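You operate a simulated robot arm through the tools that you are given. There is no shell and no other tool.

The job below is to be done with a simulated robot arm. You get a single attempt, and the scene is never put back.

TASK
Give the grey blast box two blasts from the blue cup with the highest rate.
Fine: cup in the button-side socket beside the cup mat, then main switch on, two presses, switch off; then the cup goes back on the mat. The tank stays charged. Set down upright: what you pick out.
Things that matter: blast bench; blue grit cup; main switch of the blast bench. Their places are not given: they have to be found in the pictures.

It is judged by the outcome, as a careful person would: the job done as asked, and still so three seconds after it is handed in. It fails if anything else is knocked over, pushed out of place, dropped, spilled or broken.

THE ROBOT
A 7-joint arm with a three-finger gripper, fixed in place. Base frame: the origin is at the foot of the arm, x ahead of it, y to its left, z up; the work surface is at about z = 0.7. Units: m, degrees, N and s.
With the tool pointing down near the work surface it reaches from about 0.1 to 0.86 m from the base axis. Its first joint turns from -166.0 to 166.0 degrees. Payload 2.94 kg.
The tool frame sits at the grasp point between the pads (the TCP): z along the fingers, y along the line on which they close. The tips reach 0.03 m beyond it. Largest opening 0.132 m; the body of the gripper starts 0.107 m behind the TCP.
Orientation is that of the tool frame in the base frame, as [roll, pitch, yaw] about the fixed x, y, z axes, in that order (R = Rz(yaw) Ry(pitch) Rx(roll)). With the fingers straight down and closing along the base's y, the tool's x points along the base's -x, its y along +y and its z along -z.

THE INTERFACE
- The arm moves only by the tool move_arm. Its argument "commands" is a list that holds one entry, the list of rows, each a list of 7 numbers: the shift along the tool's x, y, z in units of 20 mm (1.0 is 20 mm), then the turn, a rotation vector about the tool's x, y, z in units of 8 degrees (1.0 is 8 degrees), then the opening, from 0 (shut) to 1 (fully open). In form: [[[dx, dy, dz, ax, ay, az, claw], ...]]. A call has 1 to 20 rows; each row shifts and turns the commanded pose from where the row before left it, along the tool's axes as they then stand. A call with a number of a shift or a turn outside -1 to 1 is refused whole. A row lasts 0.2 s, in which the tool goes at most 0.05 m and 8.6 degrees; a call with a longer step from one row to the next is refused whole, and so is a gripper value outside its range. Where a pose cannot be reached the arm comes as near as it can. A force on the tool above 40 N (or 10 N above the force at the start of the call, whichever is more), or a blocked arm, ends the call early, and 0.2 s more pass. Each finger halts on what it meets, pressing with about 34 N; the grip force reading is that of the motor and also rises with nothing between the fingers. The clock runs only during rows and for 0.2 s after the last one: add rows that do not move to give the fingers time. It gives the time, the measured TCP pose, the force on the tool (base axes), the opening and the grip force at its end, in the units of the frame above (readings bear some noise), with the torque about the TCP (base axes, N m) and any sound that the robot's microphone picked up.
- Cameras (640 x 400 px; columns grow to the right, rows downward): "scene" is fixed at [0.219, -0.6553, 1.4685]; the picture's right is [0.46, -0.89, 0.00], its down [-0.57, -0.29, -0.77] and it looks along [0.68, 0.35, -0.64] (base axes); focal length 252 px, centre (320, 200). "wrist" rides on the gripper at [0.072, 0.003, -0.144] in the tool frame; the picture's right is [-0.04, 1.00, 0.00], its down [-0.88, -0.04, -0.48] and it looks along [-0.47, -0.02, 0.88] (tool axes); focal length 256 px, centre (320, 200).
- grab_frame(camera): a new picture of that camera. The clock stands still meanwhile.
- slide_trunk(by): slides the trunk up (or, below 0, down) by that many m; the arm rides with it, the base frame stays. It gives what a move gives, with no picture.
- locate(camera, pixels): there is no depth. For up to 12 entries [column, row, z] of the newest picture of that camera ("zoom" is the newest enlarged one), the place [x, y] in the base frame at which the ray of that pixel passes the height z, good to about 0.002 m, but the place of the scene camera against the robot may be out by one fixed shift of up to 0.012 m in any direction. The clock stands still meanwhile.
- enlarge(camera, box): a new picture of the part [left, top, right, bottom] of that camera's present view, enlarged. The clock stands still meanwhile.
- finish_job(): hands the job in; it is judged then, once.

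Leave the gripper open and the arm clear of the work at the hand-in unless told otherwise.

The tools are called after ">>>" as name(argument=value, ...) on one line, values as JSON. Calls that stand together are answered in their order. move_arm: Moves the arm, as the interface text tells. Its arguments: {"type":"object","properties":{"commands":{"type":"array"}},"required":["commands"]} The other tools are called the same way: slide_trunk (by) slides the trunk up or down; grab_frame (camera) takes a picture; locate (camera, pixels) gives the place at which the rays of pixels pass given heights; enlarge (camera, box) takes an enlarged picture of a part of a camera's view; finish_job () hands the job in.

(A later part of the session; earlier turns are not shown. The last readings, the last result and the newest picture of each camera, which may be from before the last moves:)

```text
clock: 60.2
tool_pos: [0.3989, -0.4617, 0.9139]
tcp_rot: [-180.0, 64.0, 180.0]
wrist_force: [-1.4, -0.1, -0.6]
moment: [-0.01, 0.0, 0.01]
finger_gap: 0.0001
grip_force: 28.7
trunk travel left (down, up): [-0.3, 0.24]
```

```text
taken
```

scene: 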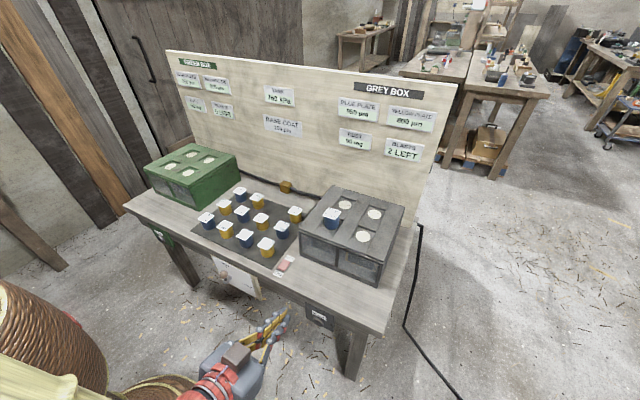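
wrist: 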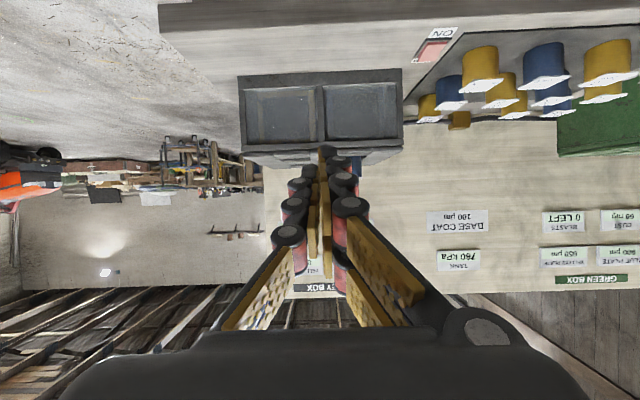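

The tilt is reached without trouble. I'll descend straight down, in two stages, about 14 cm in front of the bench.

>>> move_arm(commands=[[[0.9, 0, 0.439, 0, 0, 0, 0.0], [0.9, 0, 0.439, 0, 0, 0, 0.0], [0.9, 0, 0.439, 0, 0, 0, 0.0], [0.9, 0, 0.439, 0, 0, 0, 0.0], [0.9, 0, 0.439, 0, 0, 0, 0.0], [0.9, 0, 0.439, 0, 0, 0, 0.0], [0.9, 0, 0.439, 0, 0, 0, 0.0], [0.9, 0, 0.439, 0, 0, 0, 0.0]]])

>>> grab_frame(camera="wrist")

>>> grab_frame(camera="scene")

```text
clock: 62.0
tool_pos: [0.3974, -0.4628, 0.7544]
tcp_rot: [180.0, 64.0, 179.9]
wrist_force: [-0.1, -0.7, 0.3]
moment: [0.0, 0.0, 0.04]
finger_gap: 0.0
grip_force: 28.4
trunk travel left (down, up): [-0.3, 0.24]
```

```text
taken
```

wrist: 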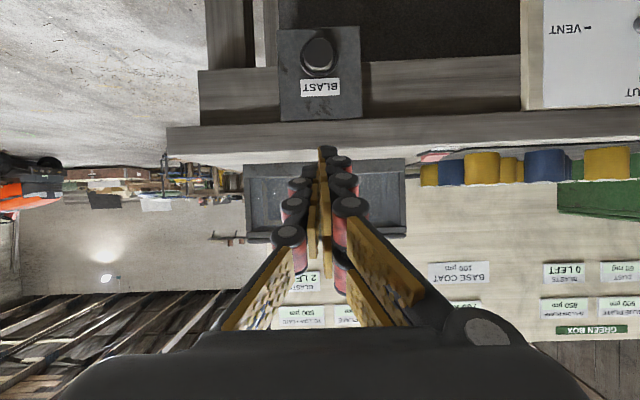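

```text
taken
```

scene: 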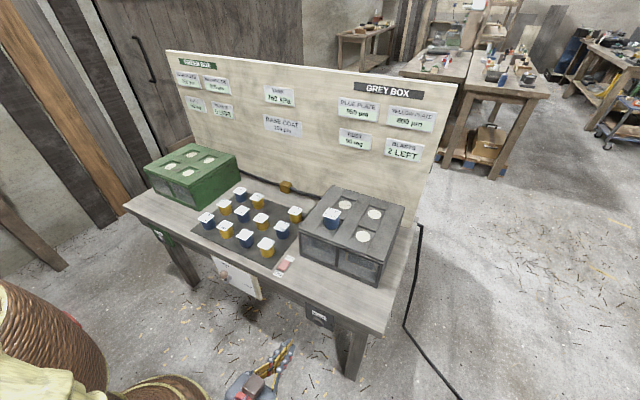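

The button is now seen straight on at (319, 52), confirming z ≈ 0.577 and y ≈ -0.460. I'll continue down to z ≈ 0.582.

>>> move_arm(commands=[[[0.861, 0.005, 0.42, 0, 0, 0, 0.0], [0.861, 0.005, 0.42, 0, 0, 0, 0.0], [0.861, 0.005, 0.42, 0, 0, 0, 0.0], [0.861, 0.005, 0.42, 0, 0, 0, 0.0], [0.861, 0.005, 0.42, 0, 0, 0, 0.0], [0.861, 0.005, 0.42, 0, 0, 0, 0.0], [0.861, 0.005, 0.42, 0, 0, 0, 0.0], [0.861, 0.005, 0.42, 0, 0, 0, 0.0], [0.861, 0.005, 0.42, 0, 0, 0, 0.0], [0, 0, 0, 0, 0, 0, 0.0]]])

>>> grab_frame(camera="wrist")

>>> grab_frame(camera="scene")

```text
clock: 64.2
tool_pos: [0.397, -0.4603, 0.5809]
tcp_rot: [180.0, 64.1, 179.9]
wrist_force: [0.5, -0.3, -0.7]
moment: [-0.01, -0.01, -0.01]
finger_gap: 0.0
grip_force: 28.1
trunk travel left (down, up): [-0.3, 0.24]
```

```text
taken
```

wrist: 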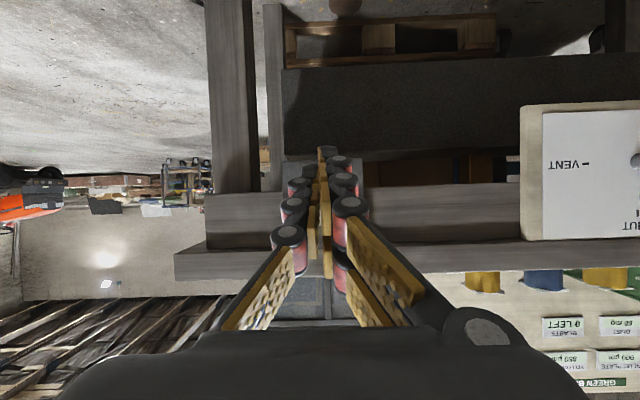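

```text
taken
```

scene: 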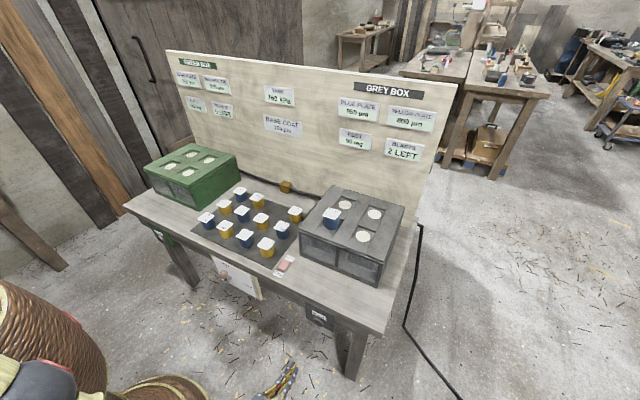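

I'm at button height, 14 cm away. I'll approach horizontally, stopping about 15 mm short of the button.

>>> move_arm(commands=[[[-0.35, 0, 0.719, 0, 0, 0, 0.0], [-0.35, 0, 0.719, 0, 0, 0, 0.0], [-0.35, 0, 0.719, 0, 0, 0, 0.0], [-0.35, 0, 0.719, 0, 0, 0, 0.0], [-0.35, 0, 0.719, 0, 0, 0, 0.0], [-0.35, 0, 0.719, 0, 0, 0, 0.0], [-0.35, 0, 0.719, 0, 0, 0, 0.0], [-0.22, 0, 0.45, 0, 0, 0, 0.0], [0, 0, 0, 0, 0, 0, 0.0]]])

>>> grab_frame(camera="wrist")

>>> enlarge(camera="scene", box=[270, 290, 350, 380])

```text
clock: 66.2
tool_pos: [0.5201, -0.4611, 0.581]
tcp_rot: [179.9, 64.0, -180.0]
wrist_force: [-0.3, 0.5, 0.1]
moment: [0.01, -0.02, 0.0]
finger_gap: 0.0
grip_force: 28.5
trunk travel left (down, up): [-0.3, 0.24]
```

```text
taken
```

wrist: 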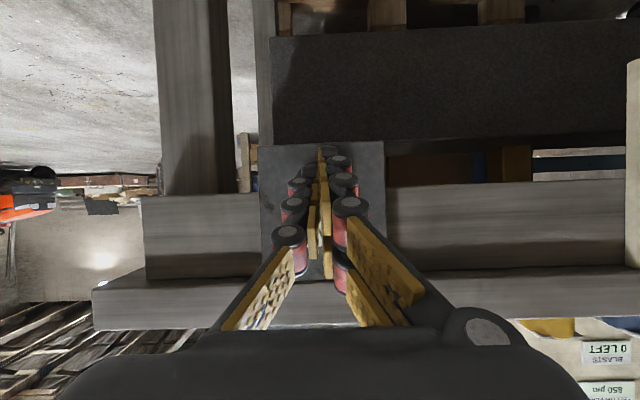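

```text
4.44 times, centred on (310, 335) of scene
```

zoom: 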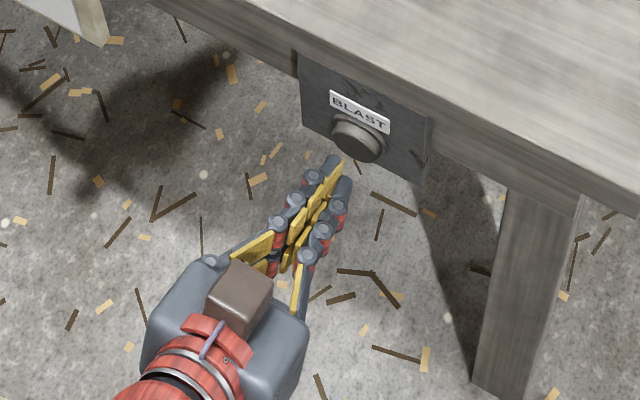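

The tip is lined up just in front of the button. I'll push forward in 2 mm steps.

>>> move_arm(commands=[[[-0.044, 0, 0.09, 0, 0, 0, 0.0], [-0.044, 0, 0.09, 0, 0, 0, 0.0], [-0.044, 0, 0.09, 0, 0, 0, 0.0], [-0.044, 0, 0.09, 0, 0, 0, 0.0], [-0.044, 0, 0.09, 0, 0, 0, 0.0], [-0.044, 0, 0.09, 0, 0, 0, 0.0]]])

>>> enlarge(camera="scene", box=[290, 290, 350, 340])

```text
clock: 67.6
tool_pos: [0.5321, -0.4607, 0.5809]
tcp_rot: [-179.9, 64.0, 179.9]
wrist_force: [0.6, -0.5, 0.6]
moment: [-0.02, 0.01, 0.02]
finger_gap: 0.0002
grip_force: 28.8
trunk travel left (down, up): [-0.3, 0.24]
```

```text
8.00 times, centred on (320, 315) of scene
```

zoom: 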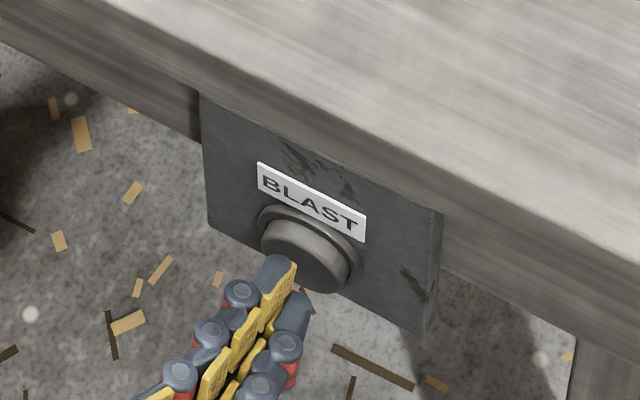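

>>> move_arm(commands=[[[-0.044, 0, 0.09, 0, 0, 0, 0.0], [-0.044, 0, 0.09, 0, 0, 0, 0.0], [-0.044, 0, 0.09, 0, 0, 0, 0.0]]])

>>> enlarge(camera="scene", box=[290, 290, 350, 340])

>>> enlarge(camera="scene", box=[320, 80, 440, 170])

```text
clock: 68.4
tool_pos: [0.5382, -0.4602, 0.5835]
tcp_rot: [179.9, 63.9, 179.8]
wrist_force: [-4.1, -0.5, -2.5]
moment: [0.01, 0.06, -0.01]
finger_gap: 0.0
grip_force: 28.4
trunk travel left (down, up): [-0.3, 0.24]
heard: click
```

```text
8.00 times, centred on (320, 315) of scene
```

zoom: 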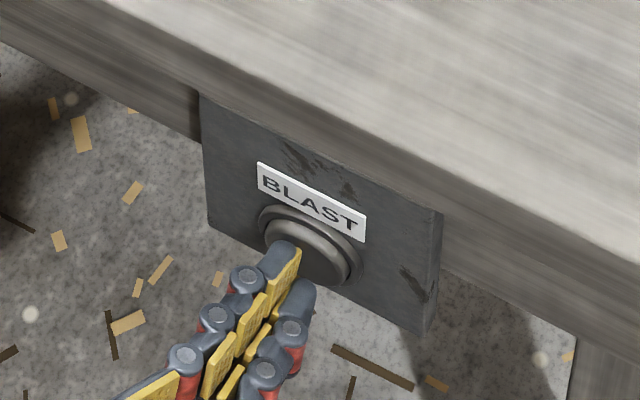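

```text
4.44 times, centred on (380, 125) of scene
```

zoom: 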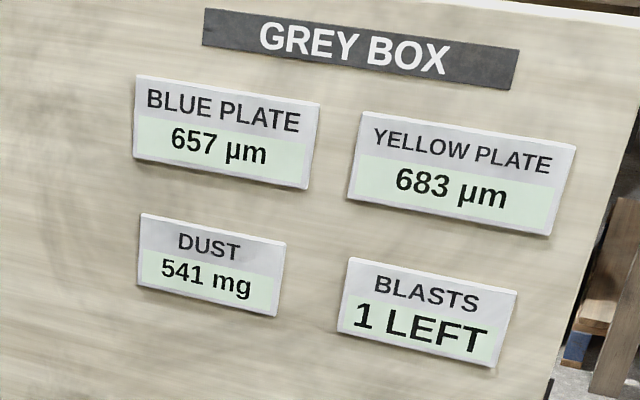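

A click was heard and the board shows 1 LEFT, so the first blast is done. I'll back off 12 mm to let the button come out.

>>> move_arm(commands=[[[0.088, 0, -0.18, 0, 0, 0, 0.0], [0.088, 0, -0.18, 0, 0, 0, 0.0], [0.088, 0, -0.18, 0, 0, 0, 0.0], [0, 0, 0, 0, 0, 0, 0.0], [0, 0, 0, 0, 0, 0, 0.0]]])

>>> enlarge(camera="scene", box=[290, 290, 350, 340])

>>> enlarge(camera="scene", box=[200, 60, 456, 220])

```text
clock: 69.6
tool_pos: [0.525, -0.4603, 0.5806]
tcp_rot: [179.9, 64.0, 180.0]
wrist_force: [-1.1, 0.0, -0.2]
moment: [0.01, -0.02, 0.0]
finger_gap: 0.0004
grip_force: 28.5
trunk travel left (down, up): [-0.3, 0.24]
```

```text
8.00 times, centred on (320, 315) of scene
```

zoom: 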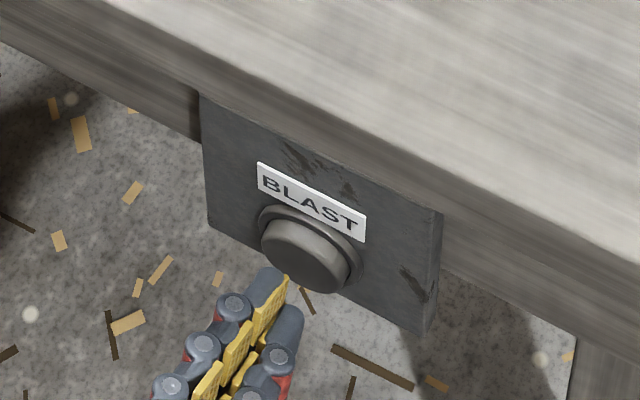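

```text
2.50 times, centred on (328, 140) of scene
```

zoom: 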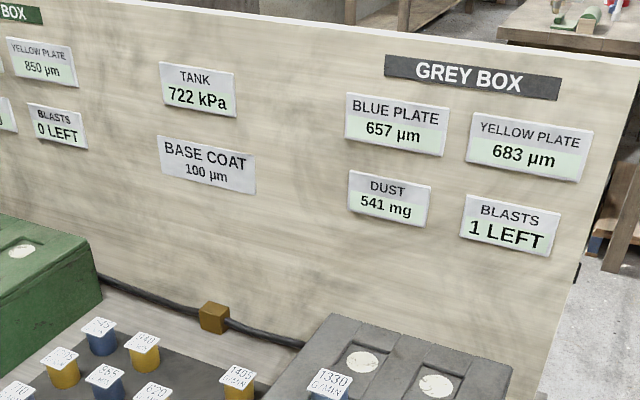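

The button popped back out, the tank reads 722 kPa after one blast, and 1 LEFT shows. Now the second press.

>>> move_arm(commands=[[[-0.088, 0, 0.18, 0, 0, 0, 0.0], [-0.066, 0, 0.135, 0, 0, 0, 0.0], [-0.044, 0, 0.09, 0, 0, 0, 0.0], [-0.044, 0, 0.09, 0, 0, 0, 0.0], [-0.022, 0, 0.045, 0, 0, 0, 0.0]]])

>>> enlarge(camera="scene", box=[200, 60, 456, 220])

```text
clock: 70.8
tool_pos: [0.5382, -0.4618, 0.581]
tcp_rot: [-180.0, 63.9, 179.9]
wrist_force: [-3.7, 1.3, 0.8]
moment: [-0.02, -0.08, 0.01]
finger_gap: 0.0
grip_force: 28.8
trunk travel left (down, up): [-0.3, 0.24]
heard: click
```

```text
2.50 times, centred on (328, 140) of scene
```

zoom: 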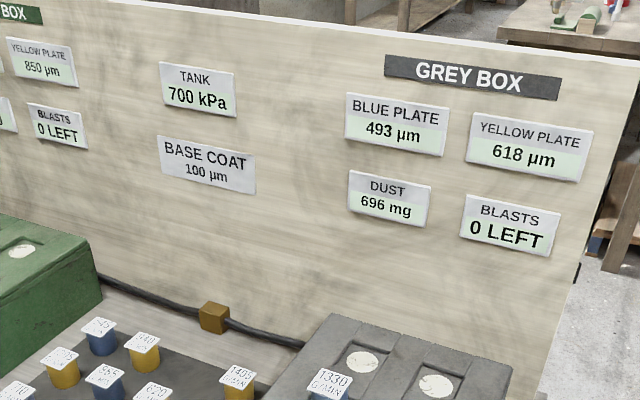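

A second click was heard and the board shows 0 LEFT; both blasts are done. I'll back straight away from the button and then rise.

>>> move_arm(commands=[[[0.088, 0, -0.18, 0, 0, 0, 0.0], [0.22, 0, -0.45, 0, 0, 0, 0.0], [0.35, 0, -0.719, 0, 0, 0, 0.0], [0.35, 0, -0.719, 0, 0, 0, 0.0], [0.35, 0, -0.719, 0, 0, 0, 0.0], [0.35, 0, -0.719, 0, 0, 0, 0.0], [0.35, 0, -0.719, 0, 0, 0, 0.0], [0.35, 0, -0.719, 0, 0, 0, 0.0], [0.35, 0, -0.719, 0, 0, 0, 0.0], [0.2, 0, -0.4, 0, 0, 0, 0.0]]])

>>> move_arm(commands=[[[-0.861, 0, -0.42, 0, 0, 0, 0.0], [-0.861, 0, -0.42, 0, 0, 0, 0.0], [-0.861, 0, -0.42, 0, 0, 0, 0.0], [-0.861, 0, -0.42, 0, 0, 0, 0.0], [-0.861, 0, -0.42, 0, 0, 0, 0.0], [-0.861, 0, -0.42, 0, 0, 0, 0.0], [-0.861, 0, -0.42, 0, 0, 0, 0.0], [-0.861, 0, -0.42, 0, 0, 0, 0.0], [-0.861, 0, -0.42, 0, 0, 0, 0.0], [-0.861, 0, -0.42, 0, 0, 0, 0.0], [-0.861, 0, -0.42, 0, 0, 0, 0.0], [-0.861, 0, -0.42, 0, 0, 0, 0.0], [-0.861, 0, -0.42, 0, 0, 0, 0.0], [-0.861, 0, -0.42, 0, 0, 0, 0.0], [-0.861, 0, -0.42, 0, 0, 0, 0.0], [-0.861, 0, -0.42, 0, 0, 0, 0.0], [-0.861, 0, -0.42, 0, 0, 0, 0.0]]])

>>> move_arm(commands=[[[0, 0, 0, 0, 1, 0, 0.0], [0, 0, 0, 0, 1, 0, 0.0], [0, 0, 0, 0, 1, 0, 0.0], [0, 0, 0, 0, 1, 0, 0.0], [0, 0, 0, 0, 1, 0, 0.0], [0, 0, 0, 0, 1, 0, 0.0], [0, 0, 0, 0, 1, 0, 0.0], [0, 0, 0, 0, 1, 0, 0.0], [0, 0, 0, 0, 0, 0, 0.0]]])

>>> grab_frame(camera="scene")

>>> enlarge(camera="scene", box=[200, 60, 456, 220])

```text
clock: 73.0
tool_pos: [0.4024, -0.4607, 0.583]
tcp_rot: [180.0, 64.0, 179.9]
wrist_force: [-0.4, -0.3, -0.4]
moment: [0.01, 0.01, -0.02]
finger_gap: 0.0001
grip_force: 28.4
trunk travel left (down, up): [-0.3, 0.24]
```

```text
clock: 76.6
tool_pos: [0.4035, -0.459, 0.9069]
tcp_rot: [179.9, 64.0, 179.9]
wrist_force: [-0.6, -0.8, -1.0]
moment: [0.0, 0.0, -0.02]
finger_gap: 0.0001
grip_force: 28.6
trunk travel left (down, up): [-0.3, 0.24]
```

```text
clock: 78.6
tool_pos: [0.4033, -0.4604, 0.907]
tcp_rot: [-180.0, -0.1, -179.9]
wrist_force: [0.4, -0.1, 0.5]
moment: [0.02, 0.01, -0.01]
finger_gap: 0.0003
grip_force: 28.4
trunk travel left (down, up): [-0.3, 0.24]
```

```text
taken
```

scene: 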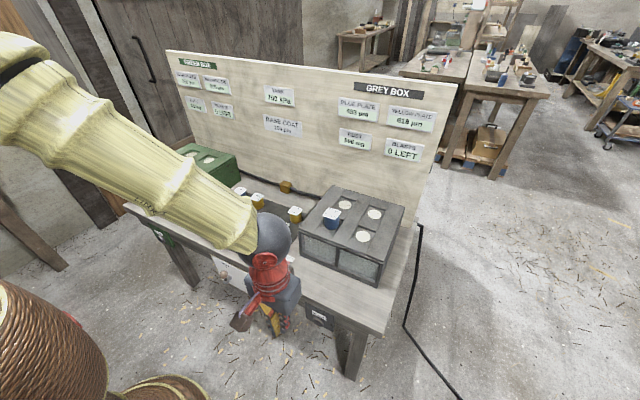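

```text
2.50 times, centred on (328, 140) of scene
```

zoom: 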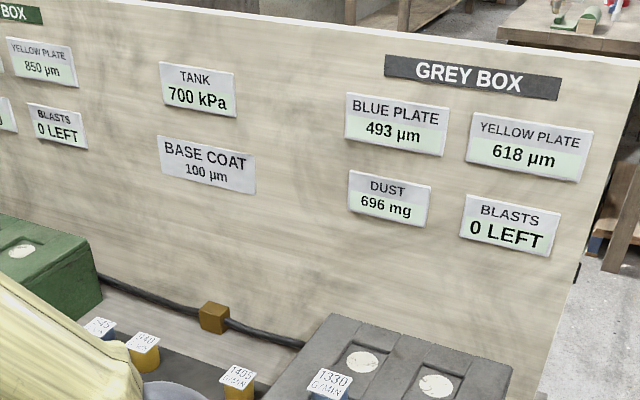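

The tank is at 700 kPa, and the first two jobs are done. Next I'll turn the main switch off by moving above the OFF end (x ≈ 0.654, y ≈ -0.2865).

>>> move_arm(commands=[[[-0.964, 0.669, 0, 0, 0, 0, 0.0], [-0.964, 0.669, 0, 0, 0, 0, 0.0], [-0.964, 0.669, 0, 0, 0, 0, 0.0], [-0.964, 0.669, 0, 0, 0, 0, 0.0], [-0.964, 0.669, 0, 0, 0, 0, 0.0], [-0.964, 0.669, 0, 0, 0, 0, 0.0], [-0.964, 0.669, 0, 0, 0, 0, 0.0], [-0.964, 0.669, 0, 0, 0, 0, 0.0], [-0.964, 0.669, 0, 0, 0, 0, 0.0], [-0.964, 0.669, 0, 0, 0, 0, 0.0], [-0.964, 0.669, 0, 0, 0, 0, 0.0], [-0.964, 0.669, 0, 0, 0, 0, 0.0], [-0.964, 0.669, 0, 0, 0, 0, 0.0], [0, 0, 0, 0, 0, 0, 0.0]]])

>>> grab_frame(camera="wrist")

>>> enlarge(camera="scene", box=[250, 230, 320, 290])

```text
clock: 81.6
tool_pos: [0.6543, -0.287, 0.9086]
tcp_rot: [180.0, 0.0, 179.9]
wrist_force: [0.5, 0.2, -0.1]
moment: [0.02, -0.02, 0.02]
finger_gap: 0.0003
grip_force: 28.6
trunk travel left (down, up): [-0.3, 0.24]
```

```text
taken
```

wrist: 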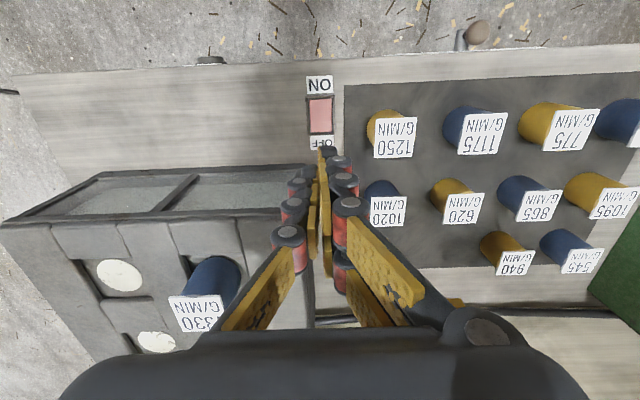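

```text
6.67 times, centred on (285, 260) of scene
```

zoom: 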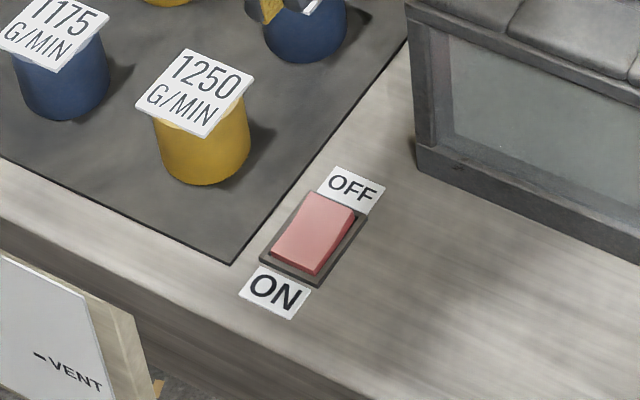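

I'll check the rocker ends in this view to place the press precisely.

>>> enlarge(camera="wrist", box=[280, 70, 360, 150])

>>> locate(camera="zoom", pixels=[[320, 130, 0.705], [320, 315, 0.71], [260, 220, 0.708], [380, 220, 0.708]])

```text
5.00 times, centred on (320, 110) of wrist
```

zoom: 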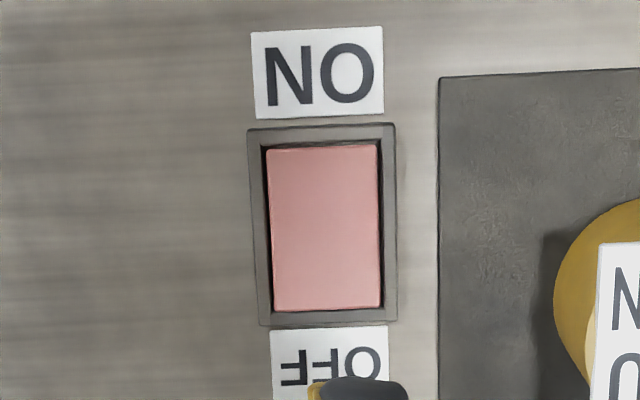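

```text
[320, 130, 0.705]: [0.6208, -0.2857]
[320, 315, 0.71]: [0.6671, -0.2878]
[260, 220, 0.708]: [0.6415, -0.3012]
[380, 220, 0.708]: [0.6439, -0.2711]
```

The OFF half spans x ≈ 0.646 to 0.666, so x = 0.654 is good. I'll descend to just above it.

>>> move_arm(commands=[[[0, 0.005, 0.929, 0, 0, 0, 0.0], [0, 0.005, 0.929, 0, 0, 0, 0.0], [0, 0.005, 0.929, 0, 0, 0, 0.0], [0, 0.005, 0.929, 0, 0, 0, 0.0], [0, 0.005, 0.929, 0, 0, 0, 0.0], [0, 0.005, 0.929, 0, 0, 0, 0.0], [0, 0.005, 0.929, 0, 0, 0, 0.0], [0, 0.005, 0.8, 0, 0, 0, 0.0], [0, 0, 0.3, 0, 0, 0, 0.0], [0, 0, 0.2, 0, 0, 0, 0.0], [0, 0, 0.2, 0, 0, 0, 0.0]]])

>>> enlarge(camera="scene", box=[250, 230, 320, 290])

```text
clock: 84.0
tool_pos: [0.655, -0.287, 0.7468]
tcp_rot: [-180.0, -0.1, -180.0]
wrist_force: [0.4, 0.5, -0.5]
moment: [-0.02, -0.03, -0.01]
finger_gap: 0.0003
grip_force: 28.2
trunk travel left (down, up): [-0.3, 0.24]
```

```text
6.67 times, centred on (285, 260) of scene
```

zoom: 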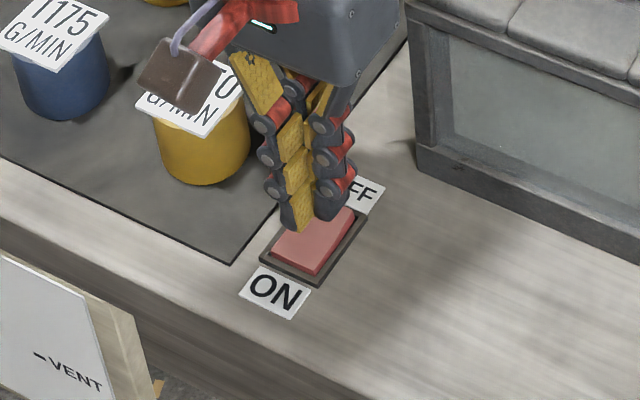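

>>> move_arm(commands=[[[0, 0, 0.1, 0, 0, 0, 0.0], [0, 0, 0.1, 0, 0, 0, 0.0], [0, 0, 0.1, 0, 0, 0, 0.0], [0, 0, 0.08, 0, 0, 0, 0.0]]])

>>> enlarge(camera="scene", box=[265, 245, 305, 285])

```text
clock: 85.0
tool_pos: [0.6541, -0.2868, 0.7389]
tcp_rot: [-180.0, -0.1, -179.9]
wrist_force: [0.4, -0.4, 0.0]
moment: [-0.06, 0.02, -0.03]
finger_gap: 0.0
grip_force: 29.1
trunk travel left (down, up): [-0.3, 0.24]
```

```text
10.00 times, centred on (285, 265) of scene
```

zoom: 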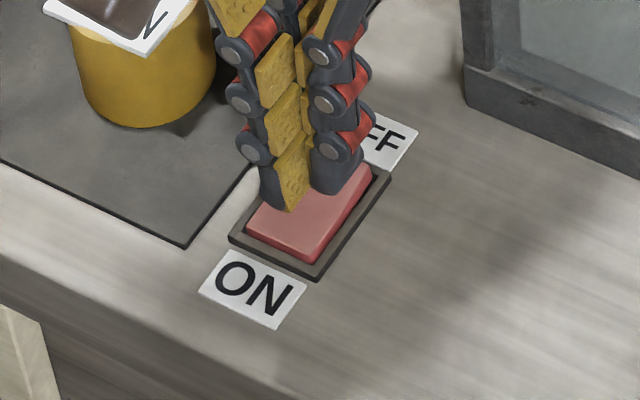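

The tips are about to touch. I'll press in small steps further down.

>>> move_arm(commands=[[[0, 0, 0.08, 0, 0, 0, 0.0], [0, 0, 0.08, 0, 0, 0, 0.0]]])

>>> enlarge(camera="scene", box=[265, 245, 305, 285])

```text
clock: 85.6
tool_pos: [0.6548, -0.2849, 0.737]
tcp_rot: [180.0, 0.0, -179.9]
wrist_force: [-0.5, 0.0, 3.4]
moment: [0.08, 0.08, 0.0]
finger_gap: 0.0061
grip_force: 28.3
trunk travel left (down, up): [-0.3, 0.24]
```

```text
10.00 times, centred on (285, 265) of scene
```

zoom: 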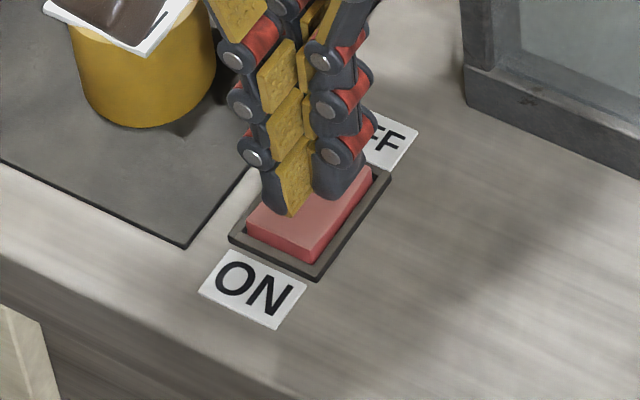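

The rocker flipped: the ON end is now raised with its front face showing. I'll lift off and verify.

>>> move_arm(commands=[[[0, 0, -0.3, 0, 0, 0, 0.0], [0, 0, -0.8, 0, 0, 0, 0.0], [0, 0, -1.0, 0, 0, 0, 0.0], [0, 0, -1.0, 0, 0, 0, 0.0], [0, 0, -1.0, 0, 0, 0, 0.0], [0, 0, -1.0, 0, 0, 0, 0.0], [0, 0, -1.0, 0, 0, 0, 0.0], [0, 0, -1.0, 0, 0, 0, 0.0], [0, 0, -1.0, 0, 0, 0, 0.0], [0, 0, -1.0, 0, 0, 0, 0.0], [0, 0, -1.0, 0, 0, 0, 0.0], [0, 0, -1.0, 0, 0, 0, 0.0], [0, 0, 0, 0, 0, 0, 0.0]]])

>>> grab_frame(camera="wrist")

>>> enlarge(camera="scene", box=[265, 245, 305, 285])

>>> enlarge(camera="wrist", box=[280, 70, 360, 150])

```text
clock: 88.4
tool_pos: [0.6555, -0.2872, 0.9575]
tcp_rot: [180.0, 0.0, -180.0]
wrist_force: [-0.4, 0.2, -0.1]
moment: [0.02, 0.01, 0.01]
finger_gap: 0.0
grip_force: 28.2
trunk travel left (down, up): [-0.3, 0.24]
```

```text
taken
```

wrist: 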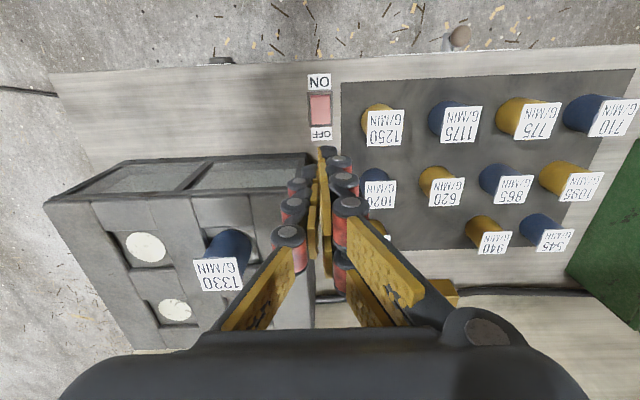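

```text
10.00 times, centred on (285, 265) of scene
```

zoom: 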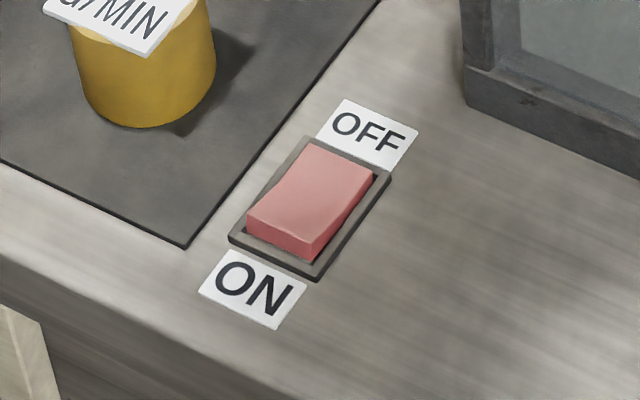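

```text
5.00 times, centred on (320, 110) of wrist
```

zoom: 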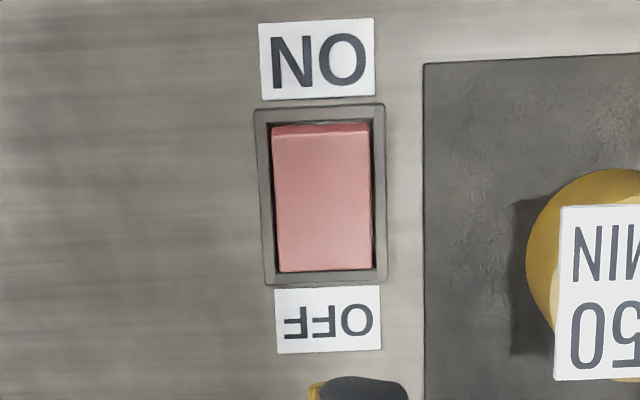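

The switch is OFF again, matching the first picture. Next I'll fetch the cup: rise a little, open the fingers, move above the socket and tilt 16° as before.

>>> move_arm(commands=[[[0, 0, -0.7, 0, 0, 0, 0.3], [0, 0, -0.7, 0, 0, 0, 0.62], [-0.797, -0.726, 0, 0, 0, 0, 0.62], [-0.797, -0.726, 0, 0, 0, 0, 0.62], [-0.797, -0.726, 0, 0, 0, 0, 0.62], [-0.797, -0.726, 0, 0, 0, 0, 0.62], [-0.797, -0.726, 0, 0, 0, 0, 0.62], [-0.797, -0.726, 0, 0, 0, 0, 0.62], [-0.797, -0.726, 0, 0, 0, 0, 0.62], [-0.797, -0.726, 0, 0, 0, 0, 0.62], [0, 0, 0, 0, -1, 0, 0.62], [0, 0, 0, 0, -1, 0, 0.62], [0, 0, 0, 0, 0, 0, 0.62]]])

>>> grab_frame(camera="wrist")

>>> grab_frame(camera="scene")

```text
clock: 91.2
tool_pos: [0.7815, -0.4032, 0.9849]
tcp_rot: [-179.9, 16.0, 179.9]
wrist_force: [0.0, -0.1, -0.3]
moment: [-0.01, 0.02, -0.02]
finger_gap: 0.0815
grip_force: 0.1
trunk travel left (down, up): [-0.3, 0.24]
```

```text
taken
```

wrist: 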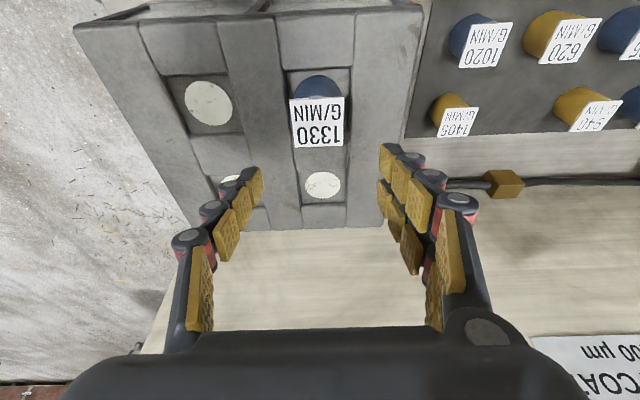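

```text
taken
```

scene: 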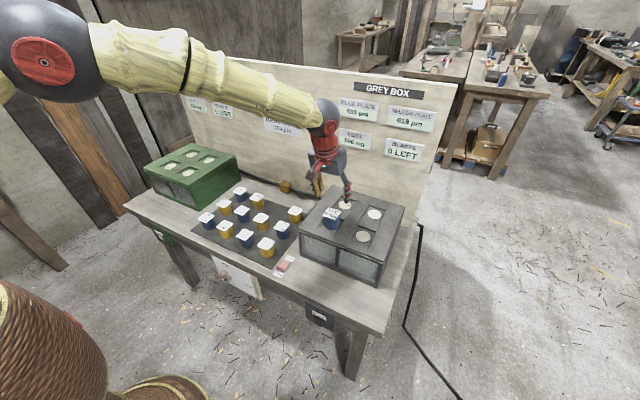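

>>> locate(camera="wrist", pixels=[[317.5, 121.5, 0.895], [291, 97, 0.895], [344, 97, 0.895], [342, 146, 0.895], [294, 147, 0.895]])

```text
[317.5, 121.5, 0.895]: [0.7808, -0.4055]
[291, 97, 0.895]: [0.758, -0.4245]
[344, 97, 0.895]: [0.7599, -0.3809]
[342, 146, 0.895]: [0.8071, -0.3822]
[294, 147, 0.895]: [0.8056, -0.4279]
```

The label centre is at (0.783, -0.404), as left. I'll descend over it to z ≈ 0.886, a little higher on the cup than before so the tips clear the ridges.

>>> move_arm(commands=[[[0.127, -0.003, 0.479, 0, 0, 0, 0.62], [0.127, -0.003, 0.479, 0, 0, 0, 0.62], [0.127, -0.003, 0.479, 0, 0, 0, 0.62], [0.127, -0.003, 0.479, 0, 0, 0, 0.62], [0.127, -0.003, 0.479, 0, 0, 0, 0.62], [0.127, -0.003, 0.479, 0, 0, 0, 0.62], [0.127, -0.003, 0.479, 0, 0, 0, 0.62], [0.127, -0.003, 0.479, 0, 0, 0, 0.62], [0.127, -0.003, 0.479, 0, 0, 0, 0.62], [0.127, -0.003, 0.479, 0, 0, 0, 0.62], [0, 0, 0, 0, 0, 0, 0.62]]])

>>> grab_frame(camera="wrist")

```text
clock: 93.6
tool_pos: [0.7843, -0.4026, 0.8869]
tcp_rot: [-180.0, 16.0, 179.9]
wrist_force: [0.2, 0.1, -0.2]
moment: [-0.05, -0.01, 0.01]
finger_gap: 0.0819
grip_force: 0.2
trunk travel left (down, up): [-0.3, 0.24]
```

```text
taken
```

wrist: 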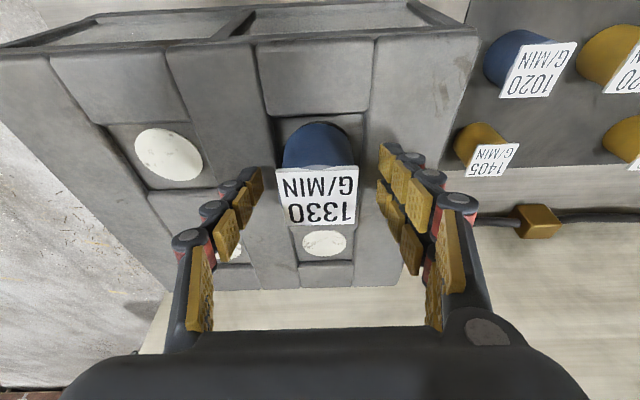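

The fingers are evenly around the cup. I'll go down 3 mm more and close.

>>> move_arm(commands=[[[0.041, 0, 0.144, 0, 0, 0, 0.62], [0, 0, 0, 0, 0, 0, 0.62], [0, 0, 0, 0, 0, 0, 0.5], [0, 0, 0, 0, 0, 0, 0.4], [0, 0, 0, 0, 0, 0, 0.2], [0, 0, 0, 0, 0, 0, 0.0], [0, 0, 0, 0, 0, 0, 0.0], [0, 0, 0, 0, 0, 0, 0.0]]])

>>> grab_frame(camera="wrist")

```text
clock: 95.4
tool_pos: [0.7838, -0.403, 0.8842]
tcp_rot: [-179.9, 15.9, -180.0]
wrist_force: [-0.1, -1.3, 1.1]
moment: [-0.02, 0.0, 0.01]
finger_gap: 0.0486
grip_force: 34.4
trunk travel left (down, up): [-0.3, 0.24]
```

```text
taken
```

wrist: 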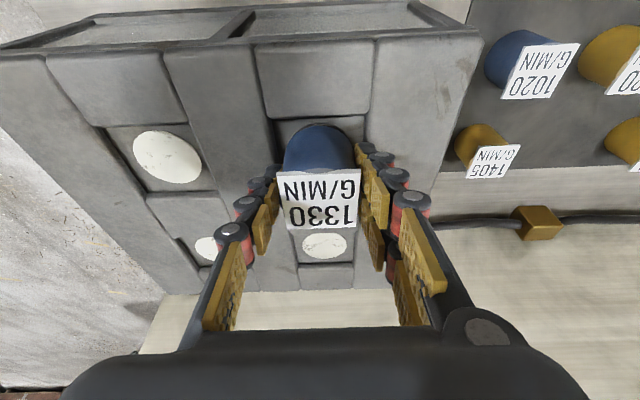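

The cup is gripped at 48.6 mm, with the label at about (277–360, 169–230). I'll lift slowly by about 12 mm and check.

>>> move_arm(commands=[[[-0.041, 0, -0.144, 0, 0, 0, 0.0], [-0.041, 0, -0.144, 0, 0, 0, 0.0], [-0.041, 0, -0.144, 0, 0, 0, 0.0], [-0.041, 0, -0.144, 0, 0, 0, 0.0]]])

>>> grab_frame(camera="wrist")

```text
clock: 96.4
tool_pos: [0.7832, -0.4022, 0.8964]
tcp_rot: [-180.0, 15.9, 179.9]
wrist_force: [-0.1, 0.2, -1.9]
moment: [-0.02, 0.04, -0.01]
finger_gap: 0.0489
grip_force: 34.2
trunk travel left (down, up): [-0.3, 0.24]
```

```text
taken
```

wrist: 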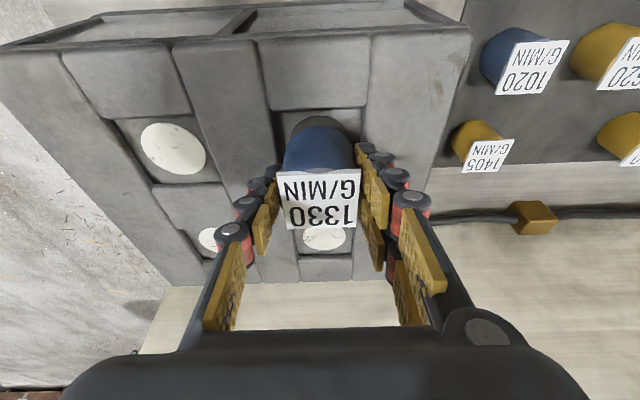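

No slip. I'll lift on to z ≈ 0.96 at a gentle pace.

>>> move_arm(commands=[[[-0.055, 0, -0.192, 0, 0, 0, 0.0], [-0.083, 0, -0.288, 0, 0, 0, 0.0], [-0.11, 0, -0.385, 0, 0, 0, 0.0], [-0.11, 0, -0.385, 0, 0, 0, 0.0], [-0.11, 0, -0.385, 0, 0, 0, 0.0], [-0.11, 0, -0.385, 0, 0, 0, 0.0], [-0.11, 0, -0.385, 0, 0, 0, 0.0], [-0.11, 0, -0.385, 0, 0, 0, 0.0], [-0.083, 0, -0.288, 0, 0, 0, 0.0], [-0.055, 0, -0.192, 0, 0, 0, 0.0]]])

>>> grab_frame(camera="wrist")

```text
clock: 98.6
tool_pos: [0.7835, -0.4029, 0.9644]
tcp_rot: [-179.9, 16.0, 180.0]
wrist_force: [0.6, -0.2, -1.8]
moment: [0.01, -0.02, -0.01]
finger_gap: 0.0489
grip_force: 34.0
trunk travel left (down, up): [-0.3, 0.24]
```

```text
taken
```

wrist: 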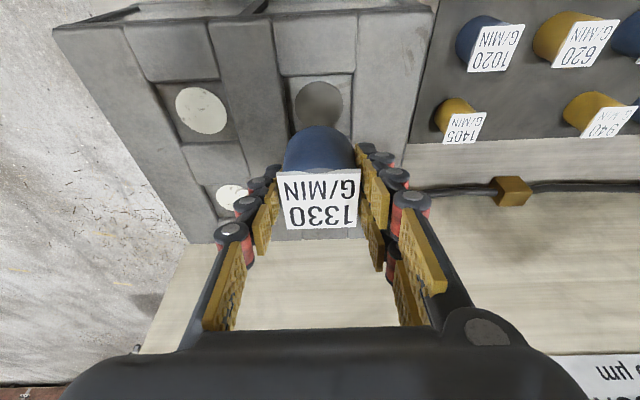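

The hold is firm. Now I'll carry the cup back toward its spot on the mat in two gentle legs.

>>> move_arm(commands=[[[-0.048, 0.2, 0.027, 0, 0, 0, 0.0], [-0.083, 0.35, 0.048, 0, 0, 0, 0.0], [-0.119, 0.5, 0.0685, 0, 0, 0, 0.0], [-0.119, 0.5, 0.0685, 0, 0, 0, 0.0], [-0.119, 0.5, 0.0685, 0, 0, 0, 0.0], [-0.119, 0.5, 0.0685, 0, 0, 0, 0.0], [-0.119, 0.5, 0.0685, 0, 0, 0, 0.0], [-0.119, 0.5, 0.0685, 0, 0, 0, 0.0], [-0.119, 0.5, 0.0685, 0, 0, 0, 0.0], [-0.119, 0.5, 0.0685, 0, 0, 0, 0.0], [-0.119, 0.5, 0.0685, 0, 0, 0, 0.0], [-0.119, 0.5, 0.0685, 0, 0, 0, 0.0], [-0.119, 0.5, 0.0685, 0, 0, 0, 0.0], [-0.119, 0.5, 0.0685, 0, 0, 0, 0.0], [-0.109, 0.46, 0.063, 0, 0, 0, 0.0], [-0.083, 0.35, 0.048, 0, 0, 0, 0.0], [-0.048, 0.2, 0.027, 0, 0, 0, 0.0]]])

>>> grab_frame(camera="wrist")

```text
clock: 102.2
tool_pos: [0.8262, -0.2505, 0.9533]
tcp_rot: [180.0, 15.9, 180.0]
wrist_force: [-0.1, -0.5, -2.2]
moment: [-0.03, -0.01, 0.01]
finger_gap: 0.0487
grip_force: 34.2
trunk travel left (down, up): [-0.3, 0.24]
```

```text
taken
```

wrist: 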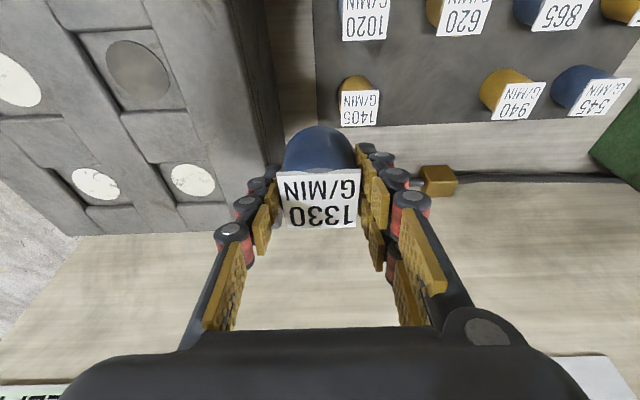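

The cup is still held the same. Now the second leg.

>>> move_arm(commands=[[[-0.048, 0.2, 0.027, 0, 0, 0, 0.0], [-0.083, 0.35, 0.048, 0, 0, 0, 0.0], [-0.119, 0.5, 0.0685, 0, 0, 0, 0.0], [-0.119, 0.5, 0.0685, 0, 0, 0, 0.0], [-0.119, 0.5, 0.0685, 0, 0, 0, 0.0], [-0.119, 0.5, 0.0685, 0, 0, 0, 0.0], [-0.119, 0.5, 0.0685, 0, 0, 0, 0.0], [-0.119, 0.5, 0.0685, 0, 0, 0, 0.0], [-0.119, 0.5, 0.0685, 0, 0, 0, 0.0], [-0.119, 0.5, 0.0685, 0, 0, 0, 0.0], [-0.119, 0.5, 0.0685, 0, 0, 0, 0.0], [-0.119, 0.5, 0.0685, 0, 0, 0, 0.0], [-0.119, 0.5, 0.0685, 0, 0, 0, 0.0], [-0.119, 0.5, 0.0685, 0, 0, 0, 0.0], [-0.109, 0.42, 0.063, 0, 0, 0, 0.0], [-0.083, 0.3, 0.048, 0, 0, 0, 0.0], [-0.048, 0.2, 0.027, 0, 0, 0, 0.0], [0, 0, 0, 0, 0, 0, 0.0]]])

>>> grab_frame(camera="wrist")

>>> grab_frame(camera="scene")

```text
clock: 106.0
tool_pos: [0.8654, -0.1014, 0.9431]
tcp_rot: [-180.0, 15.9, 180.0]
wrist_force: [-0.7, 0.4, -1.6]
moment: [0.04, 0.01, 0.04]
finger_gap: 0.0487
grip_force: 33.5
trunk travel left (down, up): [-0.3, 0.24]
```

```text
taken
```

wrist: 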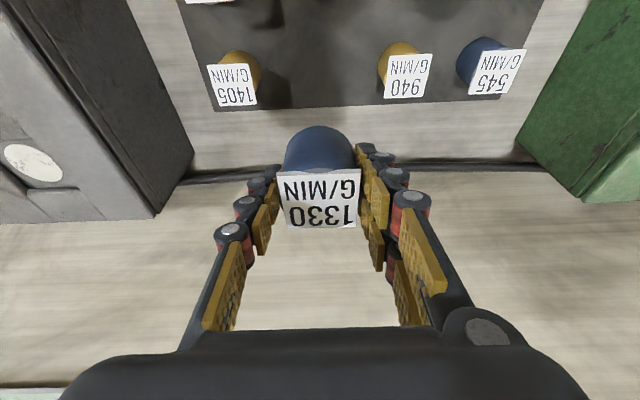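

```text
taken
```

scene: 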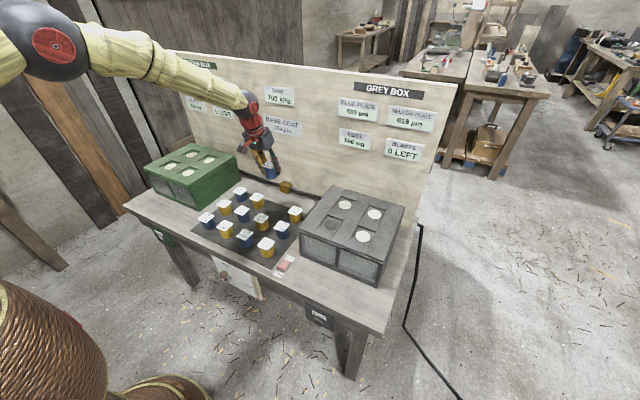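

I'm above its original place. I'll check the neighbours: 1405 and 940 are on either side at equal distances. I'll lower gently.

>>> move_arm(commands=[[[0.057, 0, 0.192, 0, 0, 0, 0.0], [0.085, 0, 0.288, 0, 0, 0, 0.0], [0.113, 0, 0.385, 0, 0, 0, 0.0], [0.113, 0, 0.385, 0, 0, 0, 0.0], [0.113, 0, 0.385, 0, 0, 0, 0.0], [0.113, 0, 0.385, 0, 0, 0, 0.0], [0.113, 0, 0.385, 0, 0, 0, 0.0], [0.113, 0, 0.385, 0, 0, 0, 0.0], [0.113, 0, 0.385, 0, 0, 0, 0.0], [0.113, 0, 0.385, 0, 0, 0, 0.0], [0.113, 0, 0.385, 0, 0, 0, 0.0], [0.113, 0, 0.385, 0, 0, 0, 0.0], [0.113, 0, 0.385, 0, 0, 0, 0.0], [0.113, 0, 0.385, 0, 0, 0, 0.0], [0.113, 0, 0.385, 0, 0, 0, 0.0], [0.113, 0, 0.385, 0, 0, 0, 0.0], [0.113, 0, 0.385, 0, 0, 0, 0.0], [0.113, 0, 0.385, 0, 0, 0, 0.0], [0.085, 0, 0.288, 0, 0, 0, 0.0], [0.057, 0, 0.192, 0, 0, 0, 0.0]]])

>>> grab_frame(camera="wrist")

>>> enlarge(camera="scene", box=[220, 160, 320, 235])

```text
clock: 110.2
tool_pos: [0.8648, -0.1033, 0.7951]
tcp_rot: [-180.0, 16.0, -180.0]
wrist_force: [0.4, -0.3, -1.1]
moment: [-0.03, 0.01, 0.0]
finger_gap: 0.0487
grip_force: 33.6
trunk travel left (down, up): [-0.3, 0.24]
```

```text
taken
```

wrist: 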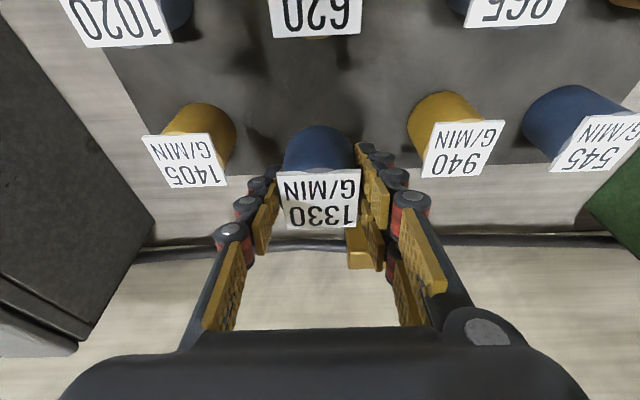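

```text
5.33 times, centred on (270, 198) of scene
```

zoom: 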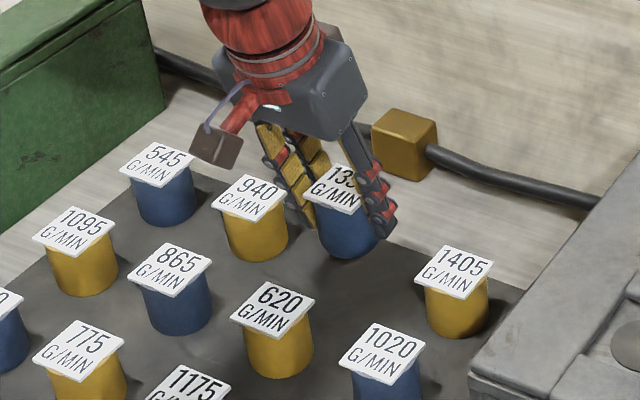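

>>> move_arm(commands=[[[0.085, 0.02, 0.288, 0, 0, 0, 0.0], [0.085, 0.02, 0.288, 0, 0, 0, 0.0], [0.085, 0.02, 0.288, 0, 0, 0, 0.0], [0.085, 0, 0.288, 0, 0, 0, 0.0], [0.085, 0, 0.288, 0, 0, 0, 0.0], [0.055, 0, 0.192, 0, 0, 0, 0.0], [0.041, 0, 0.144, 0, 0, 0, 0.0], [0, 0, 0, 0, 0, 0, 0.0]]])

>>> enlarge(camera="scene", box=[240, 165, 320, 225])

```text
clock: 112.0
tool_pos: [0.863, -0.1006, 0.7566]
tcp_rot: [-180.0, 16.0, -180.0]
wrist_force: [-0.5, 0.0, -2.2]
moment: [0.01, -0.02, 0.0]
finger_gap: 0.0485
grip_force: 33.5
trunk travel left (down, up): [-0.3, 0.24]
```

```text
6.67 times, centred on (280, 195) of scene
```

zoom: 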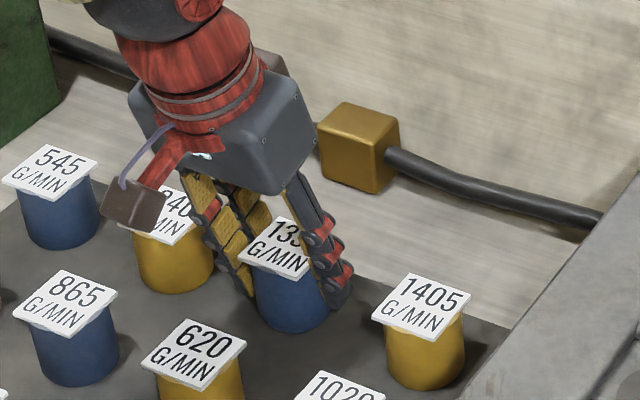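

Still hanging at −2.2 N, a few millimetres above the mat. I'll lower in 1.5–2 mm steps until contact.

>>> move_arm(commands=[[[0.028, 0, 0.096, 0, 0, 0, 0.0], [0.028, 0, 0.096, 0, 0, 0, 0.0], [0, 0, 0, 0, 0, 0, 0.0]]])

```text
clock: 112.8
tool_pos: [0.864, -0.1003, 0.7533]
tcp_rot: [180.0, 16.0, 180.0]
wrist_force: [-0.2, 0.4, -1.5]
moment: [0.02, -0.01, 0.01]
finger_gap: 0.0485
grip_force: 34.3
trunk travel left (down, up): [-0.3, 0.24]
```

>>> move_arm(commands=[[[0.021, 0, 0.072, 0, 0, 0, 0.0], [0.021, 0, 0.072, 0, 0, 0, 0.0], [0, 0, 0, 0, 0, 0, 0.0]]])

```text
clock: 113.6
tool_pos: [0.863, -0.101, 0.7504]
tcp_rot: [180.0, 16.0, -180.0]
wrist_force: [-0.5, 0.6, -1.4]
moment: [-0.01, 0.01, 0.0]
finger_gap: 0.0486
grip_force: 33.9
trunk travel left (down, up): [-0.3, 0.24]
```

>>> move_arm(commands=[[[0.021, 0, 0.072, 0, 0, 0, 0.0], [0, 0, 0, 0, 0, 0, 0.0]]])

>>> enlarge(camera="scene", box=[240, 165, 320, 225])

```text
clock: 114.2
tool_pos: [0.8643, -0.1013, 0.7494]
tcp_rot: [-180.0, 16.0, 179.8]
wrist_force: [0.1, -0.3, -2.3]
moment: [0.03, 0.0, 0.0]
finger_gap: 0.0488
grip_force: 33.8
trunk travel left (down, up): [-0.3, 0.24]
```

```text
6.67 times, centred on (280, 195) of scene
```

zoom: 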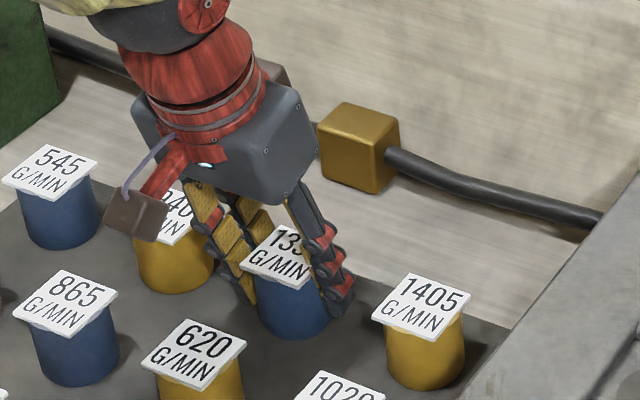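

No contact yet at z 0.749. I'll continue with small steps.

>>> move_arm(commands=[[[0.021, 0, 0.072, 0, 0, 0, 0.0], [0, 0, 0, 0, 0, 0, 0.0]]])

```text
clock: 114.8
tool_pos: [0.8638, -0.1018, 0.747]
tcp_rot: [180.0, 16.1, 180.0]
wrist_force: [0.0, -0.2, -2.2]
moment: [0.01, -0.02, 0.04]
finger_gap: 0.0488
grip_force: 33.9
trunk travel left (down, up): [-0.3, 0.24]
```

>>> move_arm(commands=[[[0.021, 0, 0.072, 0, 0, 0, 0.0], [0, 0, 0, 0, 0, 0, 0.0]]])

```text
clock: 115.4
tool_pos: [0.864, -0.1012, 0.7474]
tcp_rot: [-180.0, 16.0, -179.9]
wrist_force: [0.1, 0.3, -1.7]
moment: [0.0, -0.01, 0.04]
finger_gap: 0.0485
grip_force: 34.2
trunk travel left (down, up): [-0.3, 0.24]
```

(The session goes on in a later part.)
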